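You operate a simulated robot arm through the tools that you are given. There is no shell and no other tool.

Carry out the task below with a simulated robot arm. There is one attempt and no reset: what you move stays moved.

TASK
Put the blue sleeve in the purple box, fit the pink cap in, shut the lid, push it to OUT.
Fine: slide the box onto the yellow OUT mark; the other box, sleeve and cap stay.

The check looks at the end state, three seconds after you hand in, the way a careful person would. Anything else that was tipped, shoved, dropped, spilled or broken makes it a failure. A push-on lid holds only when it is set on centred and level and pressed home; a screw cap is set on level and turned clockwise until tight.

THE ROBOT
A 6-joint arm with a two-finger gripper, fixed in place. Base frame: the origin is at the foot of the arm, x ahead of it, y to its left, z up; the work surface is at about z = 0.8. Units: m, degrees, N and s.
Its first joint turns from -166.0 to 166.0 degrees. Payload 2.45 kg.
The TCP is the grasp point between the finger pads, 0.02 m short of the fingertips. In the tool frame z runs along the fingers and y along their closing line. Largest opening 0.14 m; the body of the gripper starts 0.168 m behind the TCP.
Orientation is told as [roll, pitch, yaw] about the base's x, y, z axes, in that order, counted from this pose: with the fingers straight down and closing along the base's y, the tool's x points along the base's -x, its y along +y and its z along -z.

THE INTERFACE
- The arm moves only by the tool arm_command. Its argument "steps" is a list of rows, each a list of 3 entries, a list of its own where there are three numbers: the shift along the tool's x, y, z in m, then the turn, a rotation vector about the tool's x, y, z in degrees, then the finger opening in m, from 0 to 0.14. In form: [[[tx, ty, tz], [wx, wy, wz], gripper], ...]. A call has 1 to 20 rows; each row is the pose to reach, as a shift and turn from the pose commanded when the call began, along the tool's axes at that moment. A row lasts 0.2 s, in which the tool goes at most 0.05 m and 8.6 degrees; a call with a longer step from one row to the next is refused whole, and so is a gripper value outside its range. A pose out of reach is approached as far as the arm can. The call stops where the force on the tool passes 90 N (or 10 N more than at its start, if that is more) or the arm is blocked; 0.2 s more then pass. The fingers move at their own pace (about 0.045 m/s each) and stop on an object; they squeeze with about 38 N. The grip force told is the motor's: it shows also when the fingers shut on nothing. Time passes only in rows, and 0.2 s behind the last, so rows that repeat a pose let the fingers close. The reply holds the time, the measured pose of the TCP, the force on the tool along the base axes, the opening and the grip force, in the units named above and with some noise, with the torque about the TCP (base axes, N m) and any sound that the robot's microphone picked up, and new pictures: "show" is both (left out), scene, wrist or none.
- Cameras (640 x 400 px; columns grow to the right, rows downward): "scene" is fixed at [0.3966, -0.4992, 1.5794]; the picture's right is [0.78, -0.62, 0.00], its down [-0.41, -0.52, -0.75] and it looks along [0.47, 0.59, -0.66] (base axes); focal length 374 px, centre (320, 200). "wrist" rides on the gripper at [0.078, 0.011, -0.209] in the tool frame; the picture's right is [-0.14, 0.99, 0.00], its down [-0.92, -0.13, -0.37] and it looks along [-0.37, -0.05, 0.93] (tool axes); focal length 280 px, centre (320, 200). There is no depth. A picture from a camera that has moved, and an enlarged one, comes with that camera's place and axes in the base frame and with its lens.
- inspect(camera, box): a new picture of the part [left, top, right, bottom] of that camera's present view, enlarged. No time passes.
- sign_off(): hands the job in; it is judged then, once.

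Nothing tells you positions but the pictures and the camera data. Unless the task says otherwise, let go and move clear before handing in.

The tools are called after "Call:" as a command line: name --argument value ..., lists and objects as JSON in quotes. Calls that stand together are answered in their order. arm_command: Moves the arm, as the interface text tells. Its arguments: {"type":"object","properties":{"steps":{"type":"array","items":{"type":"array"}},"show":{"type":"string","enum":["both","scene","wrist","none"]}},"required":["steps"]} The other tools are called the same way: inspect (camera, box) takes an enlarged picture of a part of a camera's view; sign_off () hands the job in.

At the start:

```text
clock: 0.0
eef_pos: [0.564, -0.0134, 1.1587]
ee_rot: [0.1, 0.0, 0.0]
force: [-0.2, -0.4, -0.6]
moment: [-0.02, 0.01, 0.01]
opening: 0.1402
grasp_force: 0.0
```

scene: 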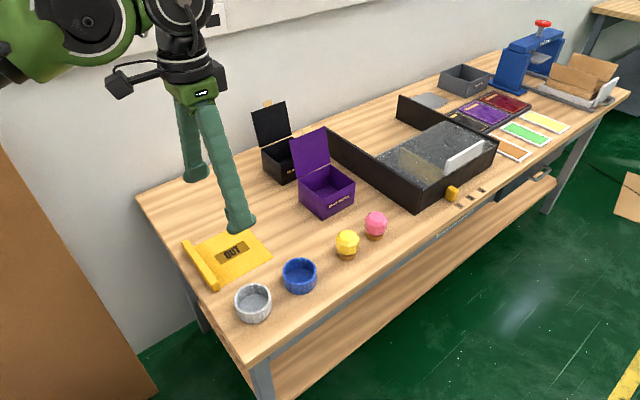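
wrist: 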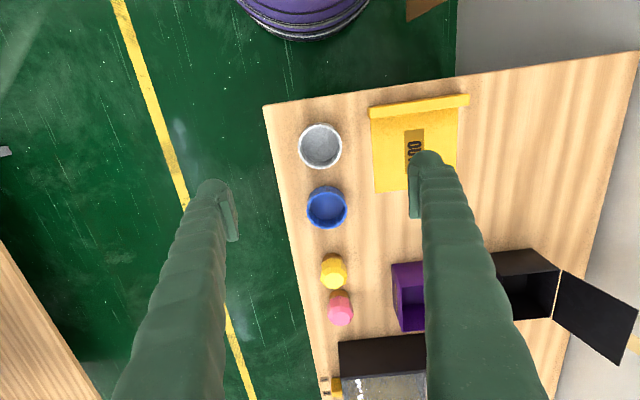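

I see the bench with an open purple box, an open black box, blue and grey sleeves, pink and yellow caps, and the yellow OUT mark. I'll enlarge several regions to locate things before I move.

Call:
inspect --camera "scene" --box '[240, 90, 400, 220]'

Call:
inspect --camera "scene" --box '[170, 200, 400, 340]'

Call:
inspect --camera "wrist" --box '[260, 80, 640, 400]'

```text
3.08 times, centred on (320, 155) of scene
camera zoom: at [0.3966, -0.4992, 1.5794], right [0.78, -0.62, 0.0], down [-0.41, -0.52, -0.75], along [0.47, 0.59, -0.66], focal length 1149 px, centre (320, 338)
```

zoom: 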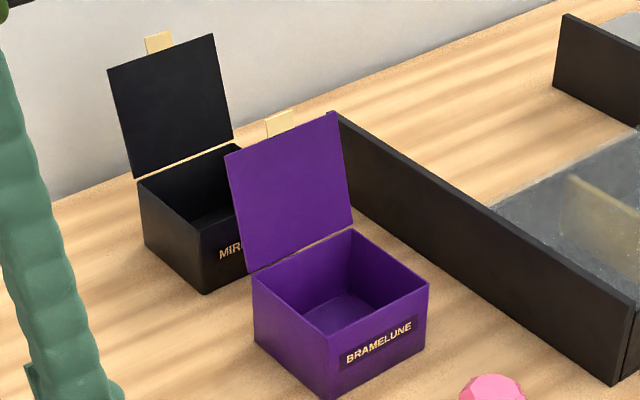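

```text
2.78 times, centred on (285, 270) of scene
camera zoom: at [0.3966, -0.4992, 1.5794], right [0.78, -0.62, 0.0], down [-0.41, -0.52, -0.75], along [0.47, 0.59, -0.66], focal length 1039 px, centre (417, 5)
```

zoom: 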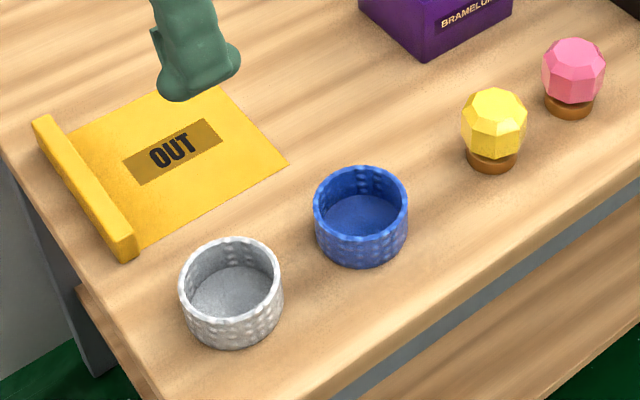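

```text
1.25 times, centred on (450, 240) of wrist
camera zoom: at [0.4852, -0.0044, 1.3679], right [0.14, 0.99, 0.0], down [0.92, -0.13, 0.37], along [0.37, -0.05, -0.93], focal length 350 px, centre (158, 150)
```

zoom: 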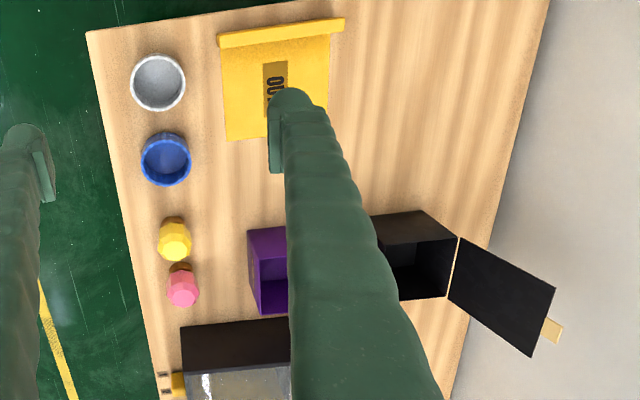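

The boxes, sleeves and caps seem to stand roughly square to the base axes, with the purple box near (0.97, 0.19) and the pink cap near (0.97, -0.02), close to the edge of reach. I'll move the wrist camera forward, well above everything, for a better look.

Call:
arm_command --steps '[[[-0.045, 0, 0], [0, 0, 0], 0.14], [[-0.09, 0, 0], [0, 0, 0], 0.14], [[-0.135, 0, 0], [0, 0, 0], 0.14], [[-0.18, 0, 0], [0, 0, 0], 0.14], [[-0.22, 0, 0.0], [0, 0, 0], 0.14], [[-0.22, 0, 0.0], [0, 0, 0], 0.14]]'

```text
clock: 1.4
eef_pos: [0.7852, -0.0174, 1.1596]
ee_rot: [0.0, 0.0, 0.0]
force: [-0.4, 0.1, -0.6]
moment: [-0.01, -0.02, -0.02]
opening: 0.1399
grasp_force: 0.1
camera wrist: at [0.7074, -0.006, 1.3686], right [0.14, 0.99, 0.0], down [0.92, -0.13, 0.37], along [0.37, -0.05, -0.93], focal length 280 px, centre (320, 200)
```

scene: 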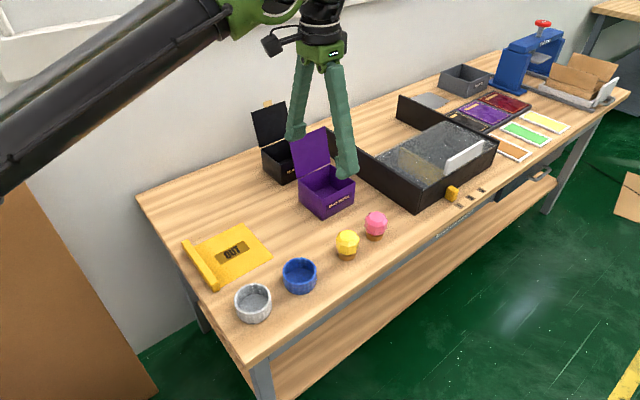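
wrist: 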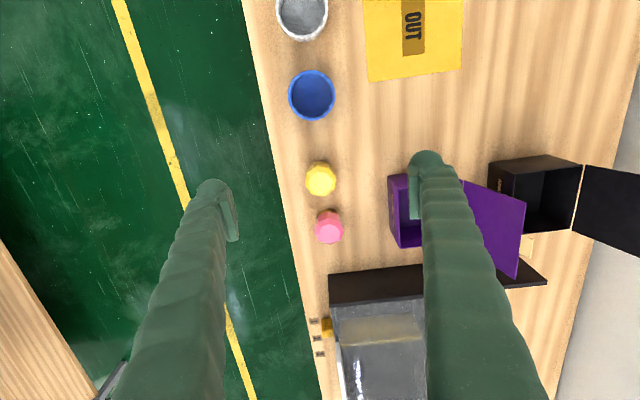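

Call:
inspect --camera "wrist" --box '[270, 50, 370, 260]'

Call:
inspect --camera "wrist" --box '[360, 140, 640, 300]'

Call:
inspect --camera "scene" --box '[320, 190, 400, 280]'

Call:
inspect --camera "scene" --box '[260, 240, 340, 300]'

```text
1.90 times, centred on (320, 155) of wrist
camera zoom: at [0.7074, -0.006, 1.3686], right [0.14, 0.99, 0.0], down [0.92, -0.13, 0.37], along [0.37, -0.05, -0.93], focal length 534 px, centre (320, 286)
```

zoom: 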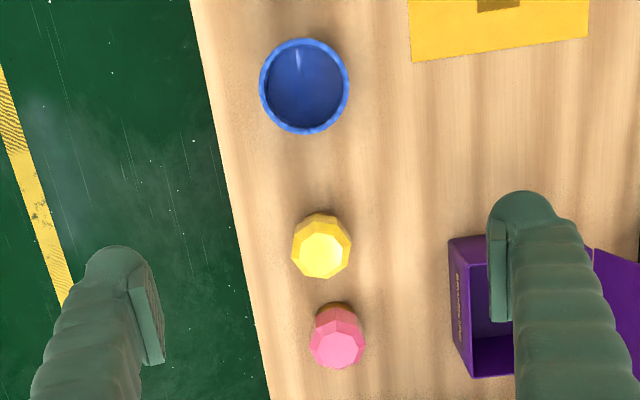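

```text
2.29 times, centred on (500, 220) of wrist
camera zoom: at [0.7074, -0.006, 1.3686], right [0.14, 0.99, 0.0], down [0.92, -0.13, 0.37], along [0.37, -0.05, -0.93], focal length 641 px, centre (-91, 154)
```

zoom: 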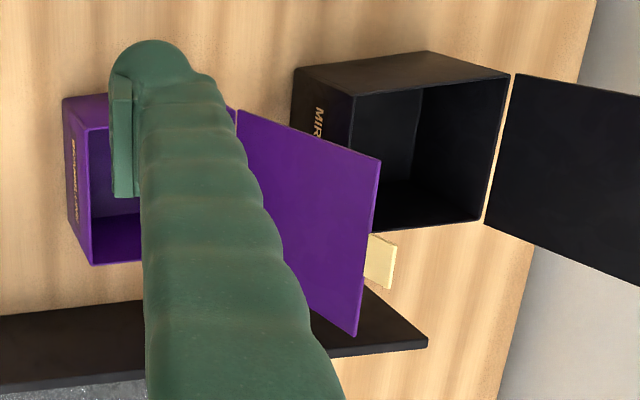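

```text
4.44 times, centred on (360, 235) of scene
camera zoom: at [0.3966, -0.4992, 1.5794], right [0.78, -0.62, 0.0], down [-0.41, -0.52, -0.75], along [0.47, 0.59, -0.66], focal length 1660 px, centre (142, 44)
```

zoom: 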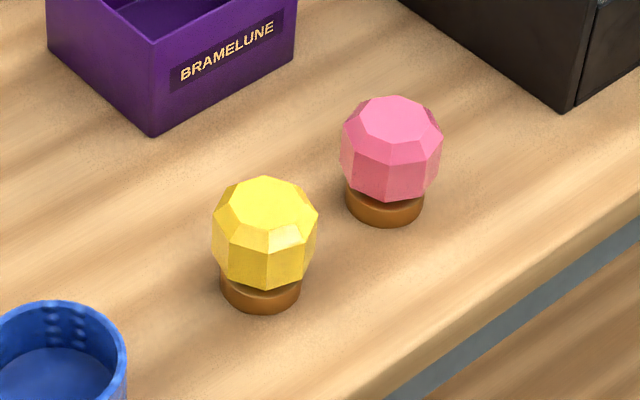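

```text
6.67 times, centred on (300, 270) of scene
camera zoom: at [0.3966, -0.4992, 1.5794], right [0.78, -0.62, 0.0], down [-0.41, -0.52, -0.75], along [0.47, 0.59, -0.66], focal length 2490 px, centre (453, -267)
```

zoom: 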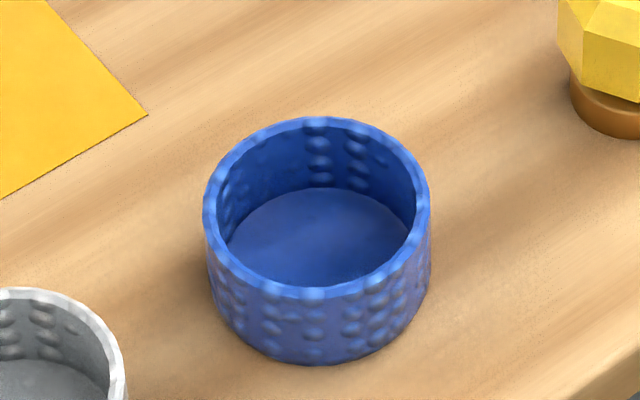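

The purple box is about 0.12 square and 0.087 tall, centred near (0.96, 0.176), which is right at the limit of reach. Its empty -x wall is easy to pinch, so I plan to draw it closer along the bench toward OUT before filling it. First I'll turn the hand 90° above it.

Call:
arm_command --steps '[[[-0.01, 0.017, 0.005], [0, 0, -8.2], 0.14], [[-0.02, 0.034, 0.01], [0, 0, -16.4], 0.14], [[-0.03, 0.051, 0.015], [0, 0, -24.6], 0.12], [[-0.04, 0.068, 0.02], [0, 0, -32.8], 0.1], [[-0.05, 0.085, 0.025], [0, 0, -41], 0.08], [[-0.06, 0.102, 0.03], [0, 0, -49.2], 0.06], [[-0.07, 0.119, 0.035], [0, 0, -57.4], 0.06], [[-0.08, 0.136, 0.04], [0, 0, -65.6], 0.06], [[-0.09, 0.153, 0.045], [0, 0, -73.8], 0.06], [[-0.1, 0.17, 0.05], [0, 0, -82], 0.06], [[-0.113, 0.19, 0.05], [0, 0, -90], 0.06], [[-0.113, 0.19, 0.05], [0, 0, -90], 0.06]]'

```text
clock: 4.0
eef_pos: [0.8972, 0.1748, 1.109]
ee_rot: [0.0, 0.0, 90.1]
force: [0.2, 0.0, 0.1]
moment: [-0.01, 0.02, -0.03]
opening: 0.0601
grasp_force: 0.0
camera wrist: at [0.886, 0.0965, 1.3179], right [-0.99, 0.14, 0.0], down [0.13, 0.92, 0.37], along [0.05, 0.36, -0.93], focal length 280 px, centre (320, 200)
```

scene: 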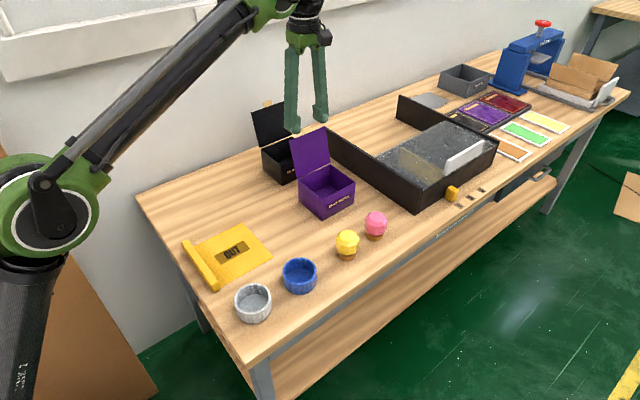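
wrist: 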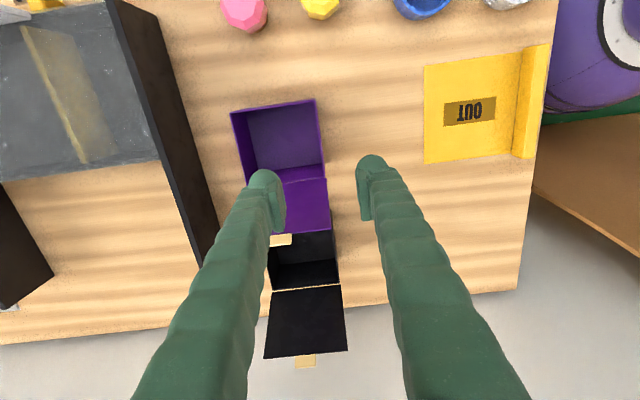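

Call:
inspect --camera "wrist" --box '[200, 80, 400, 290]'

Call:
inspect --camera "wrist" --box '[400, 20, 580, 180]'

Call:
inspect --camera "scene" --box '[270, 110, 370, 220]'

```text
1.90 times, centred on (300, 185) of wrist
camera zoom: at [0.886, 0.0965, 1.3179], right [-0.99, 0.14, 0.0], down [0.13, 0.92, 0.37], along [0.05, 0.36, -0.93], focal length 534 px, centre (358, 229)
```

zoom: 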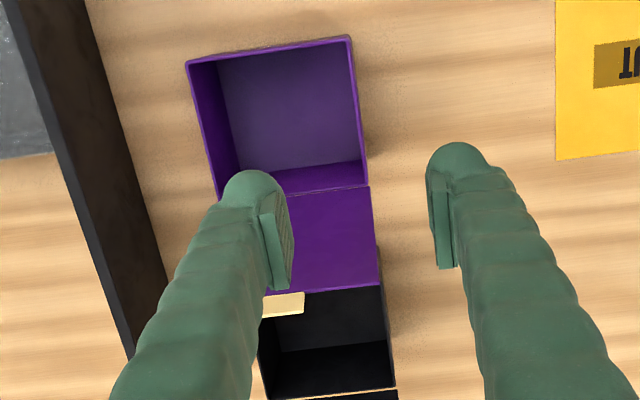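

```text
2.50 times, centred on (490, 100) of wrist
camera zoom: at [0.886, 0.0965, 1.3179], right [-0.99, 0.14, 0.0], down [0.13, 0.92, 0.37], along [0.05, 0.36, -0.93], focal length 701 px, centre (-105, 450)
```

zoom: 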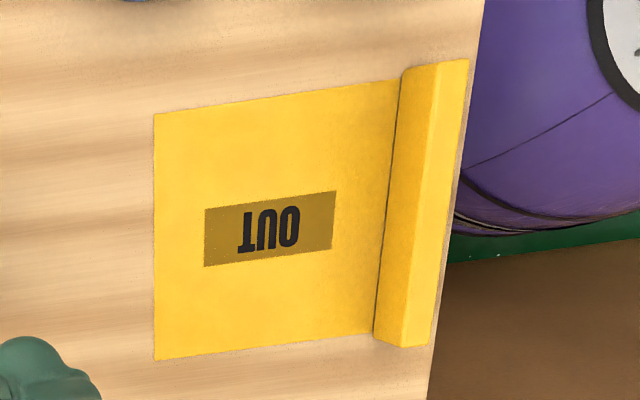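

```text
3.64 times, centred on (320, 165) of scene
camera zoom: at [0.3966, -0.4992, 1.5794], right [0.78, -0.62, 0.0], down [-0.41, -0.52, -0.75], along [0.47, 0.59, -0.66], focal length 1358 px, centre (320, 327)
```

zoom: 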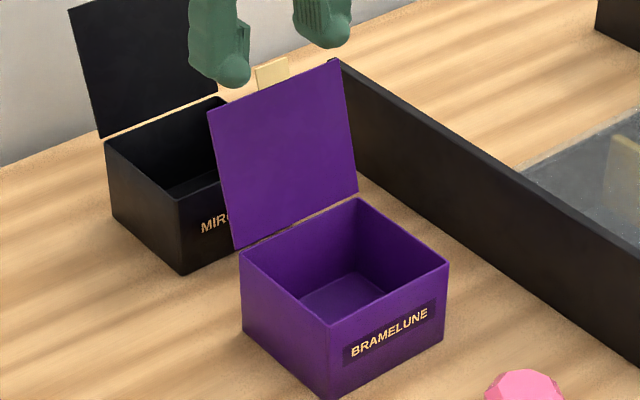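

The hand is now over the purple box's -x wall, which I put at x≈0.895, and the box spans roughly y 0.11–0.23. I'll lower with one finger inside and one outside that wall, stopping above the floor.

Call:
arm_command --steps '[[[0.01, 0, 0.045], [0, 0, 0], 0.06], [[0.01, 0, 0.09], [0, 0, 0], 0.06], [[0.01, 0, 0.135], [0, 0, 0], 0.06], [[0.01, 0, 0.175], [0, 0, 0], 0.06], [[0.01, 0, 0.205], [0, 0, 0], 0.06], [[0.01, 0, 0.232], [0, 0, 0], 0.06], [[0.01, 0, 0.232], [0, 0, 0], 0.06]]'

```text
clock: 5.6
eef_pos: [0.8956, 0.1624, 0.8787]
ee_rot: [-0.1, 0.0, 89.9]
force: [-1.1, -0.9, -0.3]
moment: [-0.02, 0.02, -0.01]
opening: 0.0601
grasp_force: 0.0
camera wrist: at [0.8858, 0.0846, 1.0867], right [-0.99, 0.14, 0.0], down [0.13, 0.92, 0.37], along [0.05, 0.36, -0.93], focal length 280 px, centre (320, 200)
```

scene: 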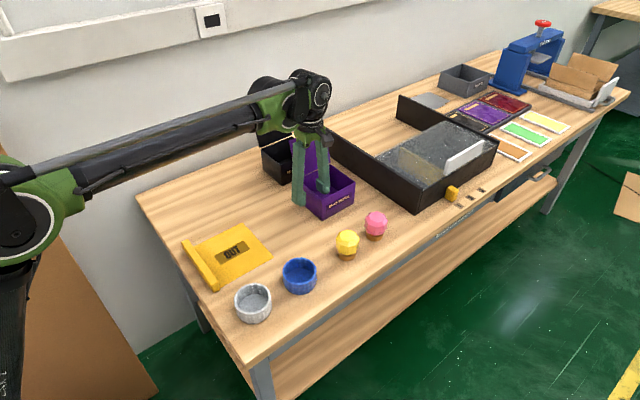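
wrist: 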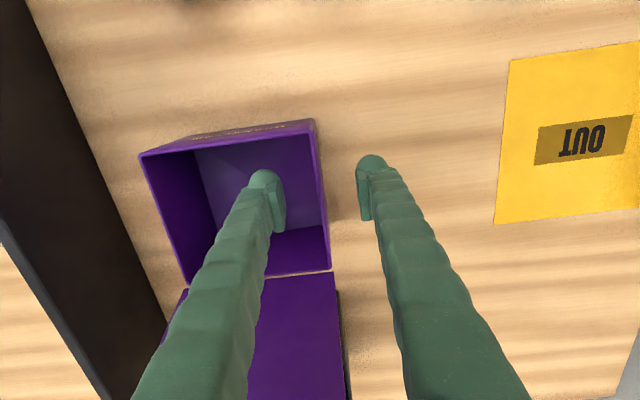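

The wall lies between the fingers with clearance on both sides. I'll close on it.

Call:
arm_command --steps '[[[0, 0, 0], [0, 0, 0], 0.03], [[0, 0, 0], [0, 0, 0], 0.02], [[0, 0, 0], [0, 0, 0], 0.01], [[0, 0, 0], [0, 0, 0], 0.0], [[0, 0, 0], [0, 0, 0], 0.0], [[0, 0, 0], [0, 0, 0], 0.0]]'

```text
clock: 7.0
eef_pos: [0.8963, 0.1633, 0.8777]
ee_rot: [0.0, 0.0, 90.0]
force: [0.2, 0.3, -0.3]
moment: [0.0, 0.02, 0.02]
opening: 0.006
grasp_force: 31.9
camera wrist: at [0.8859, 0.0846, 1.0869], right [-0.99, 0.14, 0.0], down [0.13, 0.92, 0.37], along [0.05, 0.36, -0.93], focal length 280 px, centre (320, 200)
```

scene: 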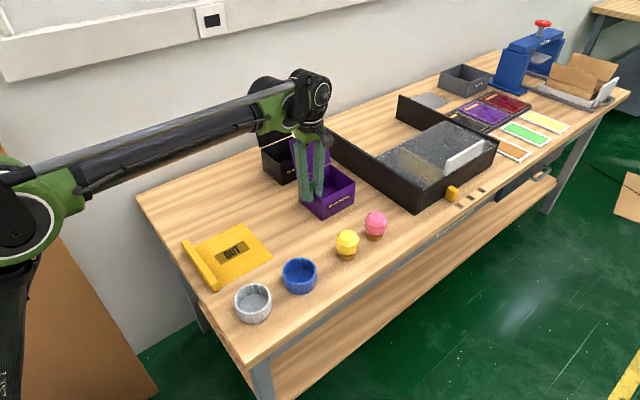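
wrist: 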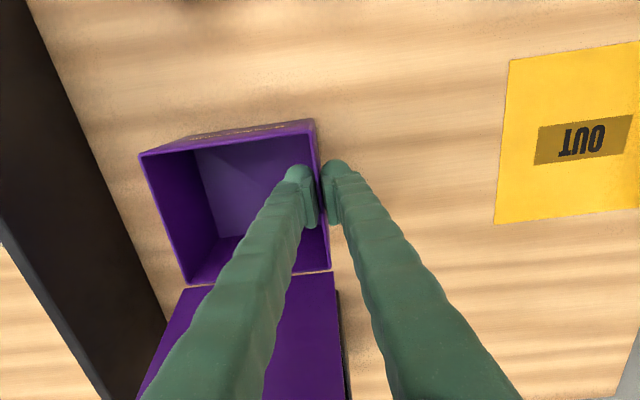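

The wall is gripped (6 mm thick) and the box lines up in y with the OUT mark, whose centre I put at about (0.63, 0.168). I'll slide the empty box along -x to about x=0.72, just short of the mark, where I can work comfortably.

Call:
arm_command --steps '[[[0, 0.01, 0], [0, 0, 0], 0.0], [[0, 0.03, 0], [0, 0, 0], 0.0], [[0, 0.05, 0], [0, 0, 0], 0.0], [[0, 0.07, 0], [0, 0, 0], 0.0], [[0, 0.09, 0], [0, 0, 0], 0.0], [[0, 0.11, 0], [0, 0, 0], 0.0], [[0, 0.13, 0], [0, 0, 0], 0.0], [[0, 0.15, 0], [0, 0, 0], 0.0], [[0, 0.17, 0], [0, 0, 0], 0.0], [[0, 0.19, 0], [0, 0, 0], 0.0], [[0, 0.205, 0], [0, 0, 0], 0.0], [[0, 0.215, 0], [0, 0, 0], 0.0], [[0, 0.22, 0], [0, 0, 0], 0.0], [[0, 0.22, 0], [0, 0, 0], 0.0]]'

```text
clock: 10.0
eef_pos: [0.6772, 0.1655, 0.875]
ee_rot: [-0.1, 0.0, 90.1]
force: [3.9, -1.1, 14.4]
moment: [-0.05, -0.34, 0.01]
opening: 0.0062
grasp_force: 31.4
camera wrist: at [0.6657, 0.0867, 1.0852], right [-0.99, 0.14, 0.0], down [0.13, 0.92, 0.37], along [0.05, 0.36, -0.93], focal length 280 px, centre (320, 200)
```

scene: 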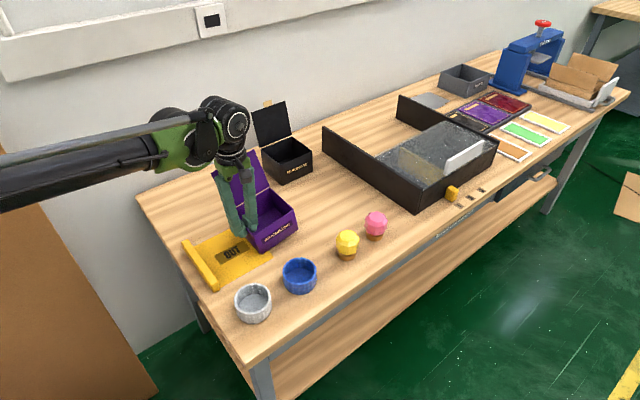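
wrist: 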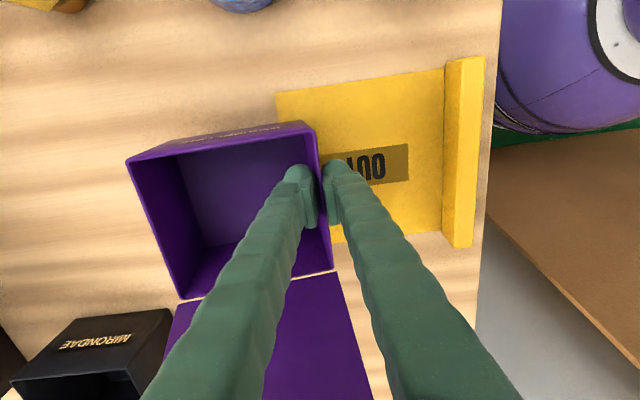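

The box slid smoothly and now overlaps the mark's edge with its -x wall at x≈0.677. I'll release and rise straight up.

Call:
arm_command --steps '[[[0, 0, 0], [0, 0, 0], 0.02], [[0, 0, 0], [0, 0, 0], 0.04], [[0, 0, 0], [0, 0, 0], 0.04], [[0, 0, -0.04], [0, 0, 0], 0.04], [[0, 0, -0.09], [0, 0, 0], 0.04], [[0, 0, -0.14], [0, 0, 0], 0.04], [[0, 0, -0.19], [0, 0, 0], 0.04], [[0, 0, -0.24], [0, 0, 0], 0.06], [[0, 0, -0.28], [0, 0, 0], 0.06], [[0, 0, -0.28], [0, 0, 0], 0.06]]'

```text
clock: 12.2
eef_pos: [0.6759, 0.1626, 1.1569]
ee_rot: [0.0, -0.1, 90.0]
force: [-1.1, 0.2, 0.9]
moment: [-0.01, -0.01, 0.0]
opening: 0.0601
grasp_force: 0.1
camera wrist: at [0.6649, 0.0843, 1.3666], right [-0.99, 0.14, 0.0], down [0.13, 0.92, 0.37], along [0.05, 0.36, -0.93], focal length 280 px, centre (320, 200)
```

scene: 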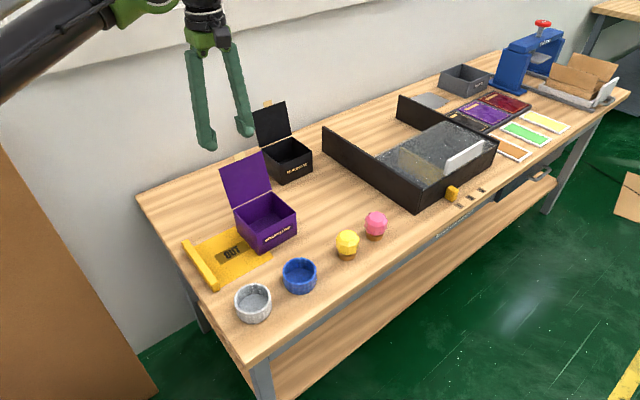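
wrist: 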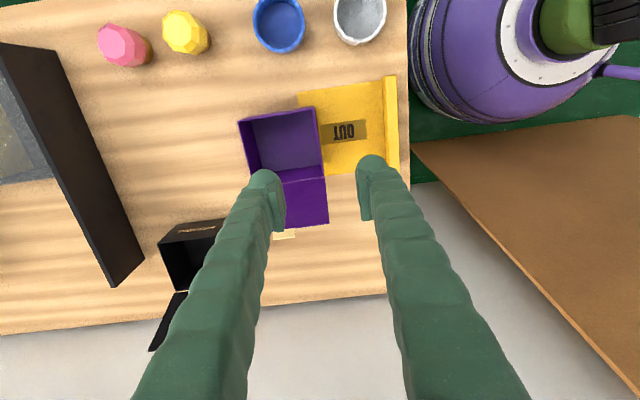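

The box stands free and upright, with its open lid still leaning back. I'll go over the blue sleeve's +x wall, near (0.756, -0.018), to check it close up.

Call:
arm_command --steps '[[[0.045, -0.02, 0], [0, 0, 0], 0.04], [[0.09, -0.04, 0.02], [0, 0, 0], 0.03], [[0.135, -0.06, 0.06], [0, 0, 0], 0.03], [[0.16, -0.075, 0.1], [0, 0, 0], 0.03], [[0.18, -0.08, 0.14], [0, 0, 0], 0.03], [[0.18, -0.08, 0.157], [0, 0, 0], 0.03], [[0.18, -0.08, 0.157], [0, 0, 0], 0.03]]'

Call:
inspect --camera "scene" --box '[180, 130, 340, 300]'

Call:
inspect --camera "wrist" --box '[200, 80, 500, 280]'

```text
refused: row 2 steps farther than a row can; nothing moved
```

```text
2.35 times, centred on (260, 215) of scene
camera zoom: at [0.3966, -0.4992, 1.5794], right [0.78, -0.62, 0.0], down [-0.41, -0.52, -0.75], along [0.47, 0.59, -0.66], focal length 879 px, centre (461, 165)
```

zoom: 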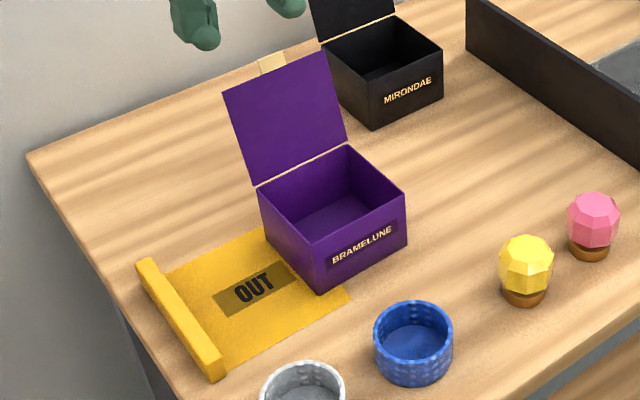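

```text
2.00 times, centred on (350, 180) of wrist
camera zoom: at [0.6649, 0.0843, 1.3666], right [-0.99, 0.14, 0.0], down [0.13, 0.92, 0.37], along [0.05, 0.36, -0.93], focal length 561 px, centre (260, 240)
```

zoom: 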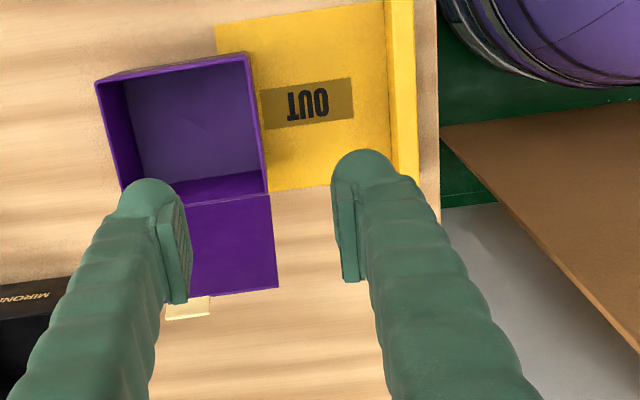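

Call:
arm_command --steps '[[[0.04, -0.02, 0], [0, 0, 0], 0.04], [[0.08, -0.04, 0.015], [0, 0, 0], 0.03], [[0.12, -0.055, 0.035], [0, 0, 0], 0.03], [[0.15, -0.07, 0.065], [0, 0, 0], 0.03], [[0.17, -0.08, 0.1], [0, 0, 0], 0.03], [[0.18, -0.08, 0.14], [0, 0, 0], 0.03], [[0.18, -0.08, 0.157], [0, 0, 0], 0.03], [[0.18, -0.08, 0.157], [0, 0, 0], 0.03]]'

```text
clock: 14.0
eef_pos: [0.7585, -0.0128, 1.0004]
ee_rot: [-0.1, 0.1, 90.0]
force: [-0.1, 0.2, -0.1]
moment: [0.0, 0.02, 0.03]
opening: 0.0299
grasp_force: 0.0
camera wrist: at [0.7472, -0.0915, 1.21], right [-0.99, 0.14, 0.0], down [0.13, 0.92, 0.37], along [0.05, 0.36, -0.93], focal length 280 px, centre (320, 200)
```

scene: 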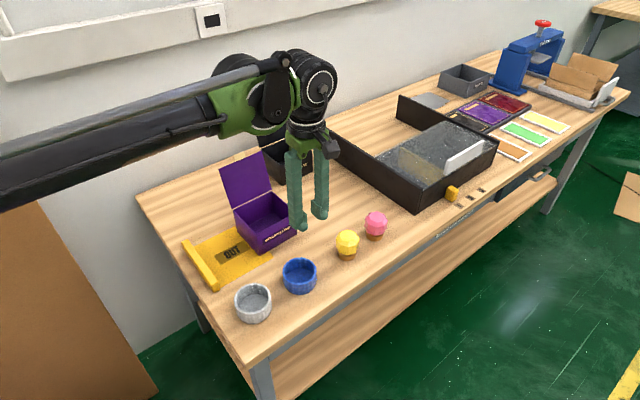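
wrist: 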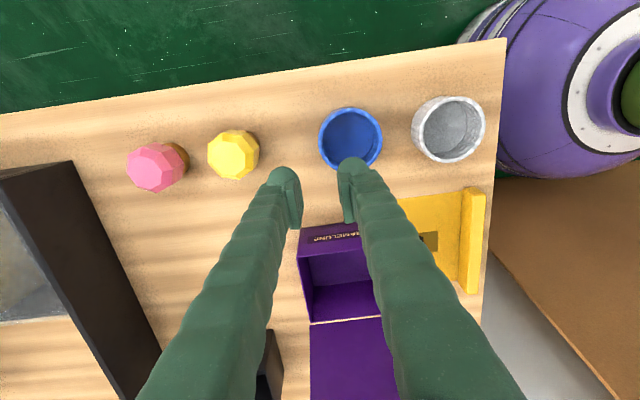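

Call:
inspect --camera "wrist" --box '[270, 80, 430, 200]'

Call:
inspect --camera "scene" --box '[240, 180, 400, 310]'

```text
3.33 times, centred on (350, 140) of wrist
camera zoom: at [0.7472, -0.0915, 1.21], right [-0.99, 0.14, 0.0], down [0.13, 0.92, 0.37], along [0.05, 0.36, -0.93], focal length 935 px, centre (220, 400)
```

zoom: 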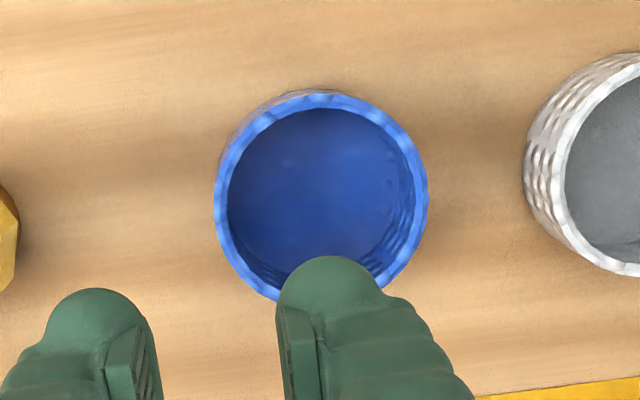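

```text
3.08 times, centred on (320, 245) of scene
camera zoom: at [0.3966, -0.4992, 1.5794], right [0.78, -0.62, 0.0], down [-0.41, -0.52, -0.75], along [0.47, 0.59, -0.66], focal length 1149 px, centre (320, 62)
```

zoom: 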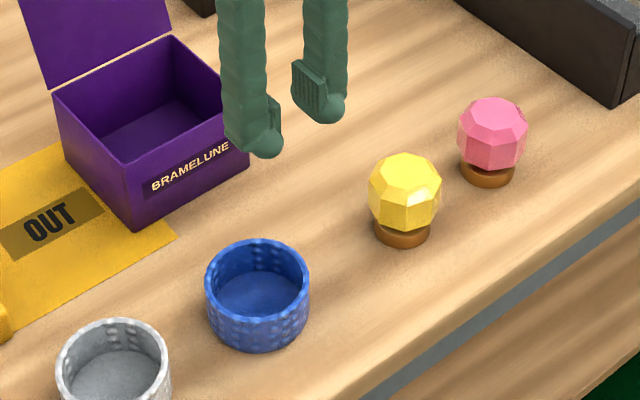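

The blue sleeve's rim is centred at about (0.7165, -0.023), with an outer radius of 0.042 and walls about 6 mm thick. I'll lower with one finger inside and one outside its +x wall.

Call:
arm_command --steps '[[[0.01, 0.003, 0.04], [0, 0, 0], 0.03], [[0.01, 0.003, 0.08], [0, 0, 0], 0.03], [[0.01, 0.003, 0.115], [0, 0, 0], 0.03], [[0.01, 0.003, 0.14], [0, 0, 0], 0.03], [[0.01, 0.003, 0.161], [0, 0, 0], 0.03], [[0.01, 0.003, 0.161], [0, 0, 0], 0.03]]'

Call:
inspect --camera "wrist" --box '[220, 80, 460, 240]'

```text
clock: 15.4
eef_pos: [0.7538, -0.0242, 0.839]
ee_rot: [0.0, -0.1, 90.0]
force: [-0.8, 0.4, 0.2]
moment: [0.01, 0.02, -0.01]
opening: 0.0302
grasp_force: 0.1
camera wrist: at [0.7419, -0.1033, 1.0487], right [-0.99, 0.14, 0.0], down [0.13, 0.92, 0.37], along [0.05, 0.36, -0.93], focal length 280 px, centre (320, 200)
```

scene: 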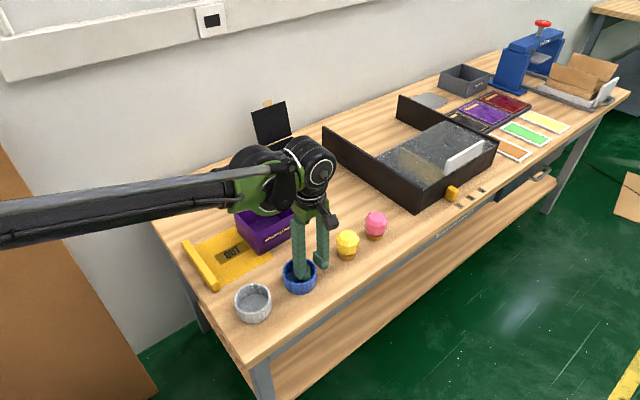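
wrist: 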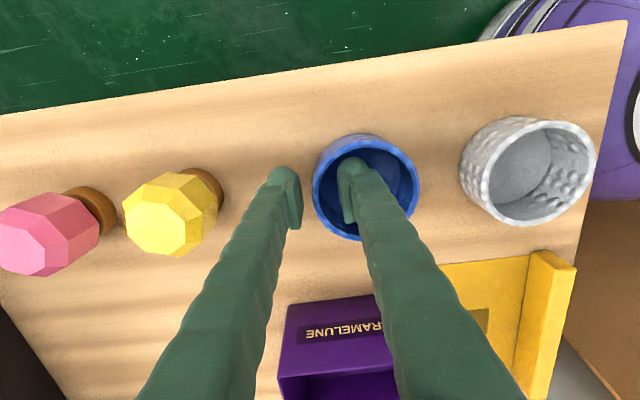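

```text
2.50 times, centred on (340, 160) of wrist
camera zoom: at [0.7419, -0.1033, 1.0487], right [-0.99, 0.14, 0.0], down [0.13, 0.92, 0.37], along [0.05, 0.36, -0.93], focal length 701 px, centre (270, 300)
```

zoom: 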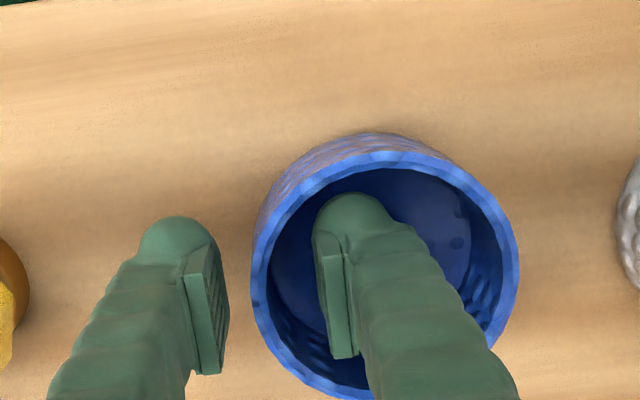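

The fingers straddle the sleeve's +x wall, aligned with its centre. I'll close.

Call:
arm_command --steps '[[[0, 0, 0], [0, 0, 0], 0.02], [[0, 0, 0], [0, 0, 0], 0.01], [[0, 0, 0], [0, 0, 0], 0.0], [[0, 0, 0], [0, 0, 0], 0.0], [[0, 0, 0], [0, 0, 0], 0.0]]'

```text
clock: 16.6
eef_pos: [0.7524, -0.0251, 0.8403]
ee_rot: [-0.1, 0.1, 90.0]
force: [-0.7, -0.2, 0.0]
moment: [0.02, -0.01, 0.0]
opening: 0.006
grasp_force: 34.7
camera wrist: at [0.7419, -0.1033, 1.049], right [-0.99, 0.14, 0.0], down [0.13, 0.92, 0.37], along [0.05, 0.36, -0.93], focal length 280 px, centre (320, 200)
```

scene: 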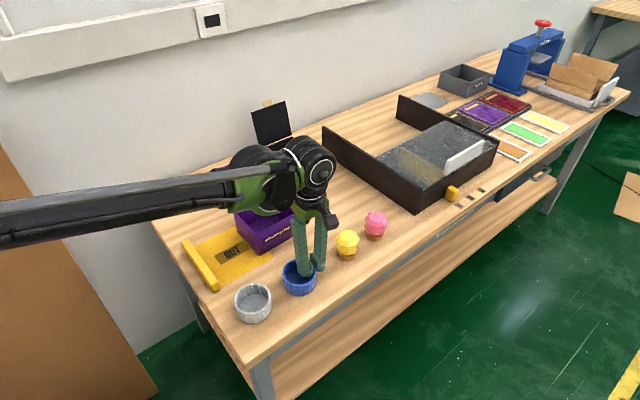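
wrist: 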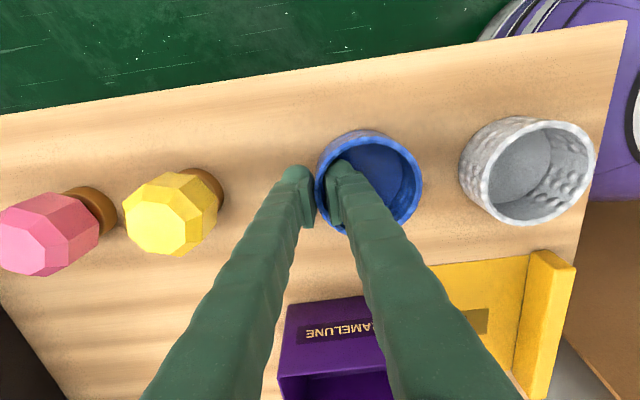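

The sleeve's wall is gripped. I'll lift it clear and check that it hangs level.

Call:
arm_command --steps '[[[0, 0, -0.01], [0, 0, 0], 0.0], [[0, 0, -0.03], [0, 0, 0], 0.0], [[0, 0, -0.07], [0, 0, 0], 0.0], [[0, 0, -0.11], [0, 0, 0], 0.0], [[0, 0, -0.15], [0, 0, 0], 0.0], [[0, 0, -0.19], [0, 0, 0], 0.0], [[0, 0, -0.2], [0, 0, 0], 0.0], [[0, 0, -0.2], [0, 0, 0], 0.0]]'

Call:
inspect --camera "scene" --box '[220, 100, 400, 280]'

```text
clock: 18.4
eef_pos: [0.7521, -0.0244, 1.0379]
ee_rot: [-0.1, 0.0, 90.0]
force: [-0.8, 0.7, 0.1]
moment: [0.01, 0.01, 0.01]
opening: 0.0061
grasp_force: 34.5
camera wrist: at [0.742, -0.1038, 1.2458], right [-0.99, 0.14, 0.0], down [0.13, 0.92, 0.37], along [0.05, 0.36, -0.93], focal length 280 px, centre (320, 200)
```

scene: 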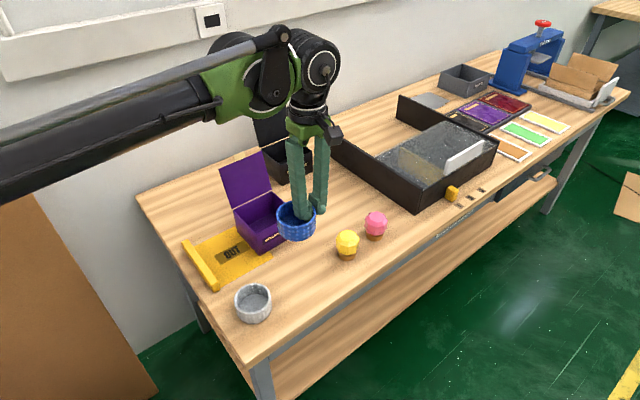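
wrist: 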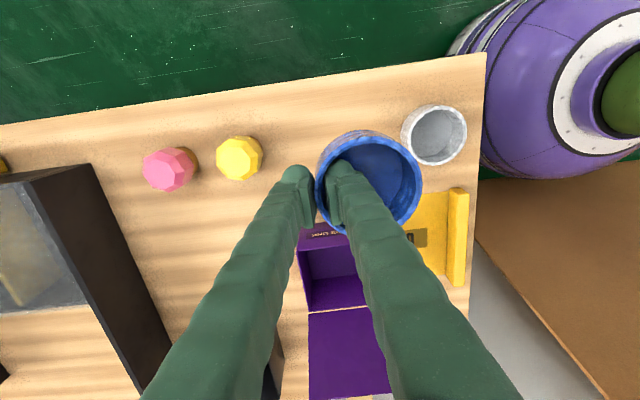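

```text
2.22 times, centred on (310, 190) of scene
camera zoom: at [0.3966, -0.4992, 1.5794], right [0.78, -0.62, 0.0], down [-0.41, -0.52, -0.75], along [0.47, 0.59, -0.66], focal length 830 px, centre (342, 222)
```

zoom: 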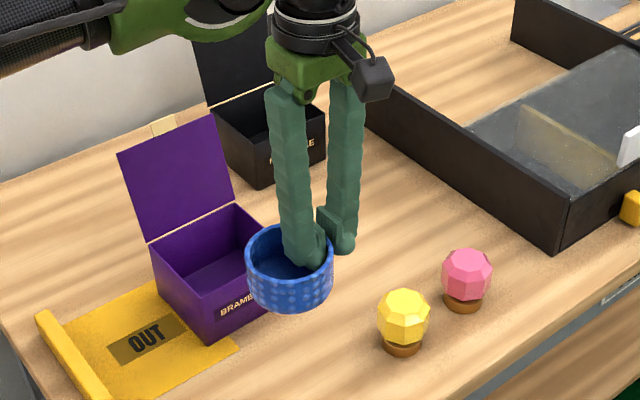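

The sleeve hangs level. I'll move it over the box at about (0.765, 0.169), with its bottom still above the rim, and check alignment.

Call:
arm_command --steps '[[[-0.03, -0.002, 0], [0, 0, 0], 0.0], [[-0.07, -0.004, 0], [0, 0, 0], 0.0], [[-0.11, -0.007, 0], [0, 0, 0], 0.0], [[-0.15, -0.01, 0], [0, 0, 0], 0.0], [[-0.18, -0.013, 0.01], [0, 0, 0], 0.0], [[-0.193, -0.013, 0.04], [0, 0, 0], 0.0], [[-0.193, -0.013, 0.07], [0, 0, 0], 0.0], [[-0.193, -0.013, 0.07], [0, 0, 0], 0.0]]'

Call:
inspect --camera "wrist" --box '[220, 80, 460, 280]'

Call:
inspect --camera "scene" --box '[180, 120, 340, 270]'

```text
clock: 20.2
eef_pos: [0.7673, 0.1693, 0.9651]
ee_rot: [0.0, 0.0, 90.1]
force: [0.1, -0.4, -0.6]
moment: [0.0, 0.03, -0.03]
opening: 0.0061
grasp_force: 34.3
camera wrist: at [0.756, 0.091, 1.1756], right [-0.99, 0.14, 0.0], down [0.13, 0.92, 0.37], along [0.05, 0.36, -0.93], focal length 280 px, centre (320, 200)
```

scene: 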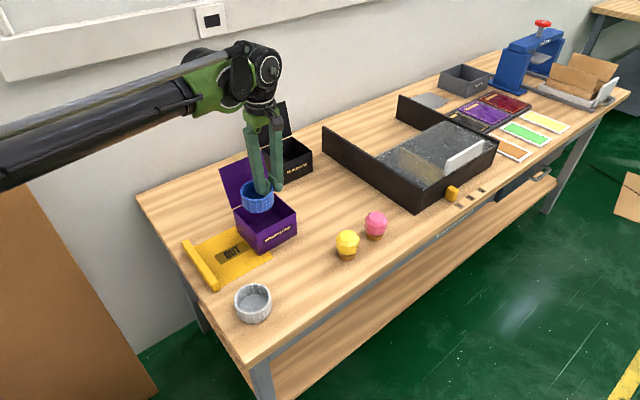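
wrist: 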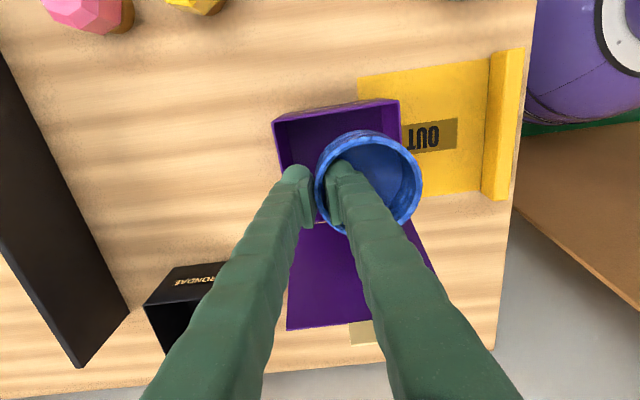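

```text
2.00 times, centred on (340, 180) of wrist
camera zoom: at [0.756, 0.091, 1.1756], right [-0.99, 0.14, 0.0], down [0.13, 0.92, 0.37], along [0.05, 0.36, -0.93], focal length 561 px, centre (280, 240)
```

zoom: 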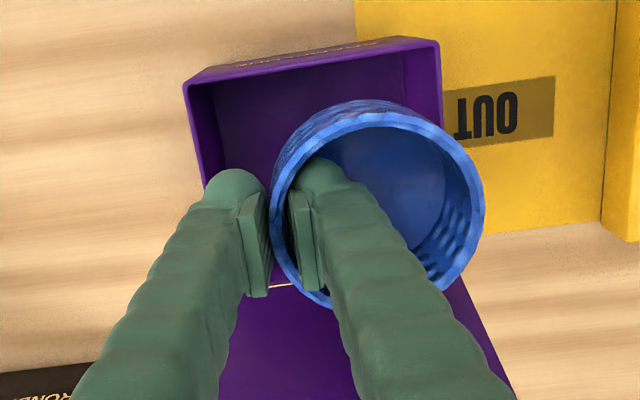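

```text
2.67 times, centred on (260, 195) of scene
camera zoom: at [0.3966, -0.4992, 1.5794], right [0.78, -0.62, 0.0], down [-0.41, -0.52, -0.75], along [0.47, 0.59, -0.66], focal length 996 px, centre (480, 213)
```

zoom: 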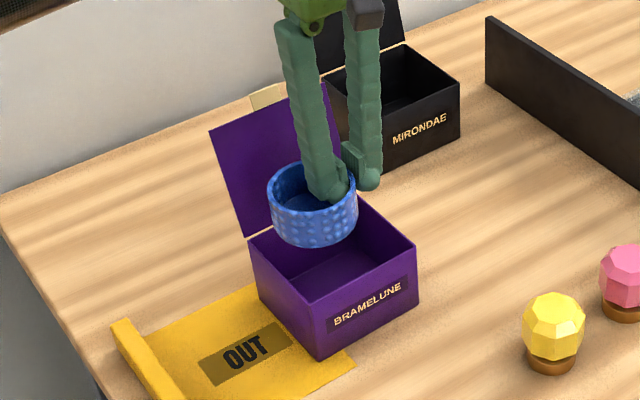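

Relative to the sleeve, the box's interior spans about x 0.687–0.801 and y 0.12–0.227, so the sleeve needs a few millimetres toward +x and +y. I'll correct that and lower it to just above the rim to check again.

Call:
arm_command --steps '[[[-0.004, -0.006, 0.01], [0, 0, 0], 0.0], [[-0.004, -0.006, 0.025], [0, 0, 0], 0.0], [[-0.004, -0.006, 0.035], [0, 0, 0], 0.0], [[-0.004, -0.006, 0.035], [0, 0, 0], 0.0]]'

Call:
inspect --camera "wrist" --box '[220, 80, 460, 280]'

Call:
inspect --camera "scene" --box '[210, 160, 310, 270]'

```text
clock: 21.2
eef_pos: [0.7738, 0.1734, 0.9339]
ee_rot: [0.0, 0.1, 89.9]
force: [-0.5, -0.7, -0.3]
moment: [-0.03, -0.04, 0.01]
opening: 0.0061
grasp_force: 34.4
camera wrist: at [0.7627, 0.0944, 1.1422], right [-0.99, 0.14, 0.0], down [0.13, 0.92, 0.37], along [0.05, 0.36, -0.93], focal length 280 px, centre (320, 200)
```

scene: 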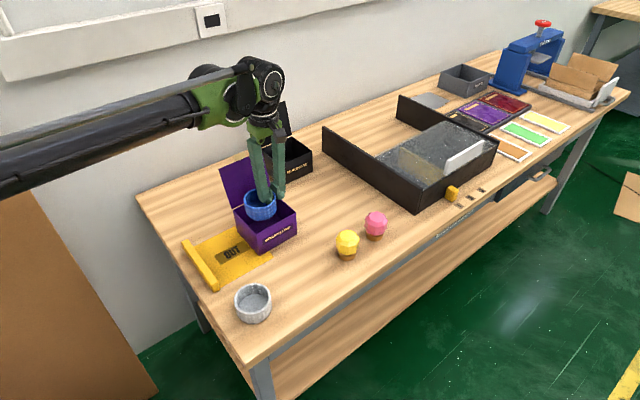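
wrist: 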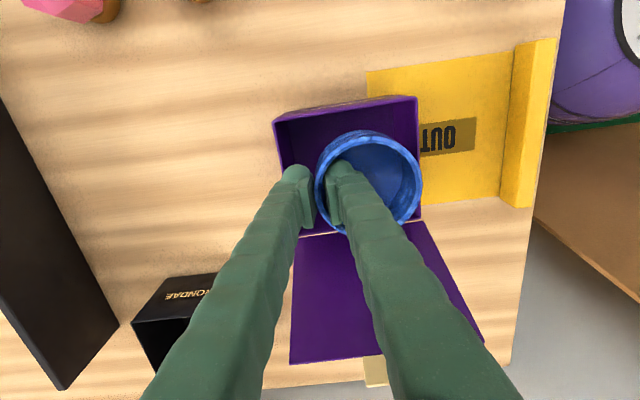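

```text
2.00 times, centred on (340, 180) of wrist
camera zoom: at [0.7627, 0.0944, 1.1422], right [-0.99, 0.14, 0.0], down [0.13, 0.92, 0.37], along [0.05, 0.36, -0.93], focal length 561 px, centre (280, 240)
```

zoom: 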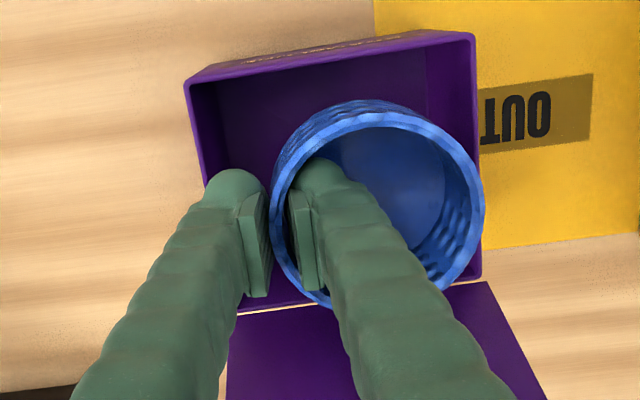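

```text
3.64 times, centred on (260, 215) of scene
camera zoom: at [0.3966, -0.4992, 1.5794], right [0.78, -0.62, 0.0], down [-0.41, -0.52, -0.75], along [0.47, 0.59, -0.66], focal length 1358 px, centre (538, 146)
```

zoom: 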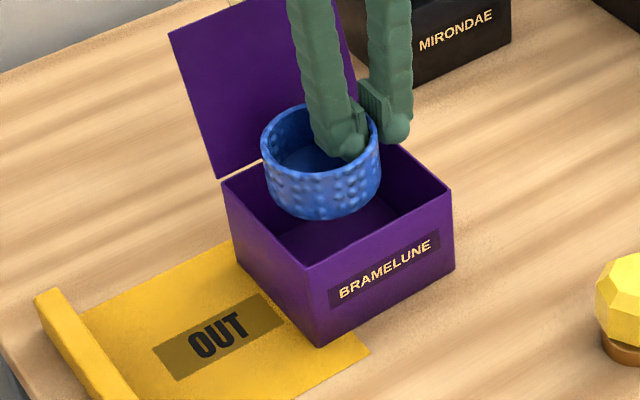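

The sleeve sits inside the box outline on all sides, with about 5 mm to spare at -x and 11 mm at +x. I'll nudge it 3 mm toward +x and lower it in.

Call:
arm_command --steps '[[[0, -0.003, 0.015], [0, 0, 0], 0.0], [[0, -0.003, 0.03], [0, 0, 0], 0.0], [[0, -0.003, 0.045], [0, 0, 0], 0.0], [[0, -0.003, 0.06], [0, 0, 0], 0.0], [[0, -0.003, 0.072], [0, 0, 0], 0.0], [[0, -0.003, 0.08], [0, 0, 0], 0.0], [[0, -0.003, 0.08], [0, 0, 0], 0.0]]'

Call:
inspect --camera "wrist" --box '[220, 80, 460, 280]'

Call:
inspect --camera "scene" --box '[210, 160, 310, 270]'

```text
clock: 22.8
eef_pos: [0.7755, 0.1728, 0.8538]
ee_rot: [0.0, 0.1, 90.0]
force: [-0.1, 0.2, 0.4]
moment: [-0.02, -0.03, 0.0]
opening: 0.006
grasp_force: 34.3
camera wrist: at [0.7647, 0.0943, 1.0634], right [-0.99, 0.14, 0.0], down [0.13, 0.92, 0.37], along [0.05, 0.36, -0.93], focal length 280 px, centre (320, 200)
```

scene: 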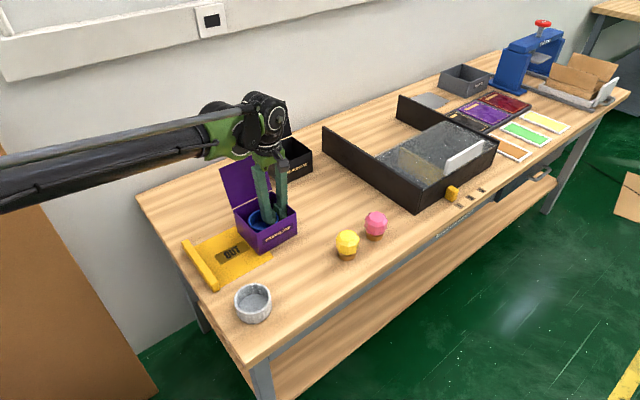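
wrist: 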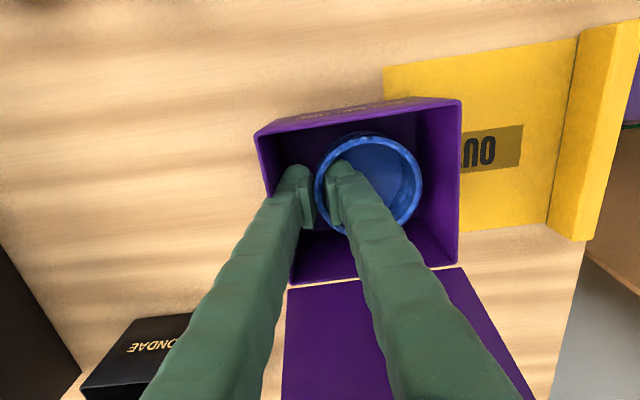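

```text
2.00 times, centred on (340, 180) of wrist
camera zoom: at [0.7647, 0.0943, 1.0634], right [-0.99, 0.14, 0.0], down [0.13, 0.92, 0.37], along [0.05, 0.36, -0.93], focal length 561 px, centre (280, 240)
```

zoom: 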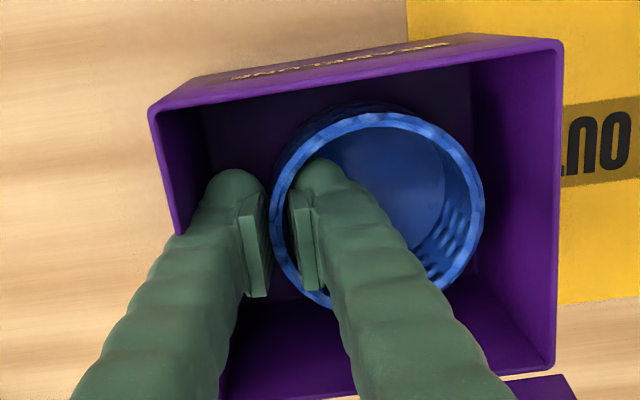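

```text
3.64 times, centred on (260, 215) of scene
camera zoom: at [0.3966, -0.4992, 1.5794], right [0.78, -0.62, 0.0], down [-0.41, -0.52, -0.75], along [0.47, 0.59, -0.66], focal length 1358 px, centre (538, 146)
```

zoom: 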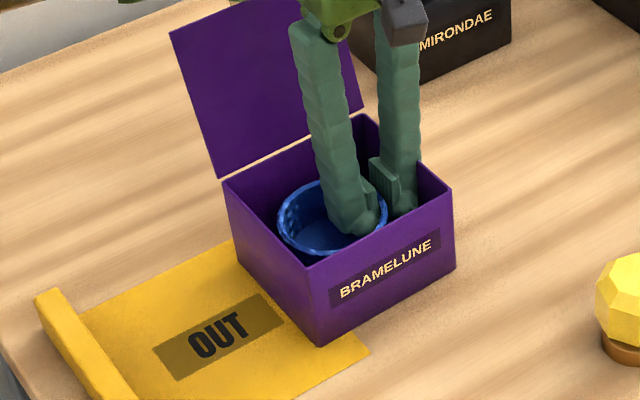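

The sleeve is inside without touching. I'll lower it a few millimetres until it meets the box floor.

Call:
arm_command --steps '[[[0, 0, 0.003], [0, 0, 0], 0.0], [[0, 0, 0.005], [0, 0, 0], 0.0], [[0, 0, 0.006], [0, 0, 0], 0.0], [[0, 0, 0.006], [0, 0, 0], 0.0]]' --show "none"

```text
clock: 23.8
eef_pos: [0.7757, 0.1738, 0.8505]
ee_rot: [0.0, 0.0, 89.9]
force: [0.5, 0.1, -0.3]
moment: [-0.03, -0.02, -0.02]
opening: 0.0059
grasp_force: 34.7
```

Call:
arm_command --steps '[[[0, 0, 0.002], [0, 0, 0], 0.0], [[0, 0, 0.003], [0, 0, 0], 0.0], [[0, 0, 0.004], [0, 0, 0], 0.0], [[0, 0, 0.004], [0, 0, 0], 0.0]]' --show "none"

```text
clock: 24.8
eef_pos: [0.7737, 0.1732, 0.8433]
ee_rot: [0.0, 0.0, 90.0]
force: [-0.5, -0.6, 1.1]
moment: [0.0, 0.0, 0.01]
opening: 0.006
grasp_force: 34.6
```

The sleeve appears to be just about at the floor, so I'll go another 2 mm.

Call:
arm_command --steps '[[[0, 0, 0.001], [0, 0, 0], 0.0], [[0, 0, 0.002], [0, 0, 0], 0.0], [[0, 0, 0.002], [0, 0, 0], 0.0]]' --show "none"

```text
clock: 25.6
eef_pos: [0.7748, 0.172, 0.8425]
ee_rot: [-0.2, 0.0, 90.1]
force: [-0.2, 1.8, 22.9]
moment: [0.03, -0.04, 0.03]
opening: 0.0061
grasp_force: 34.8
```

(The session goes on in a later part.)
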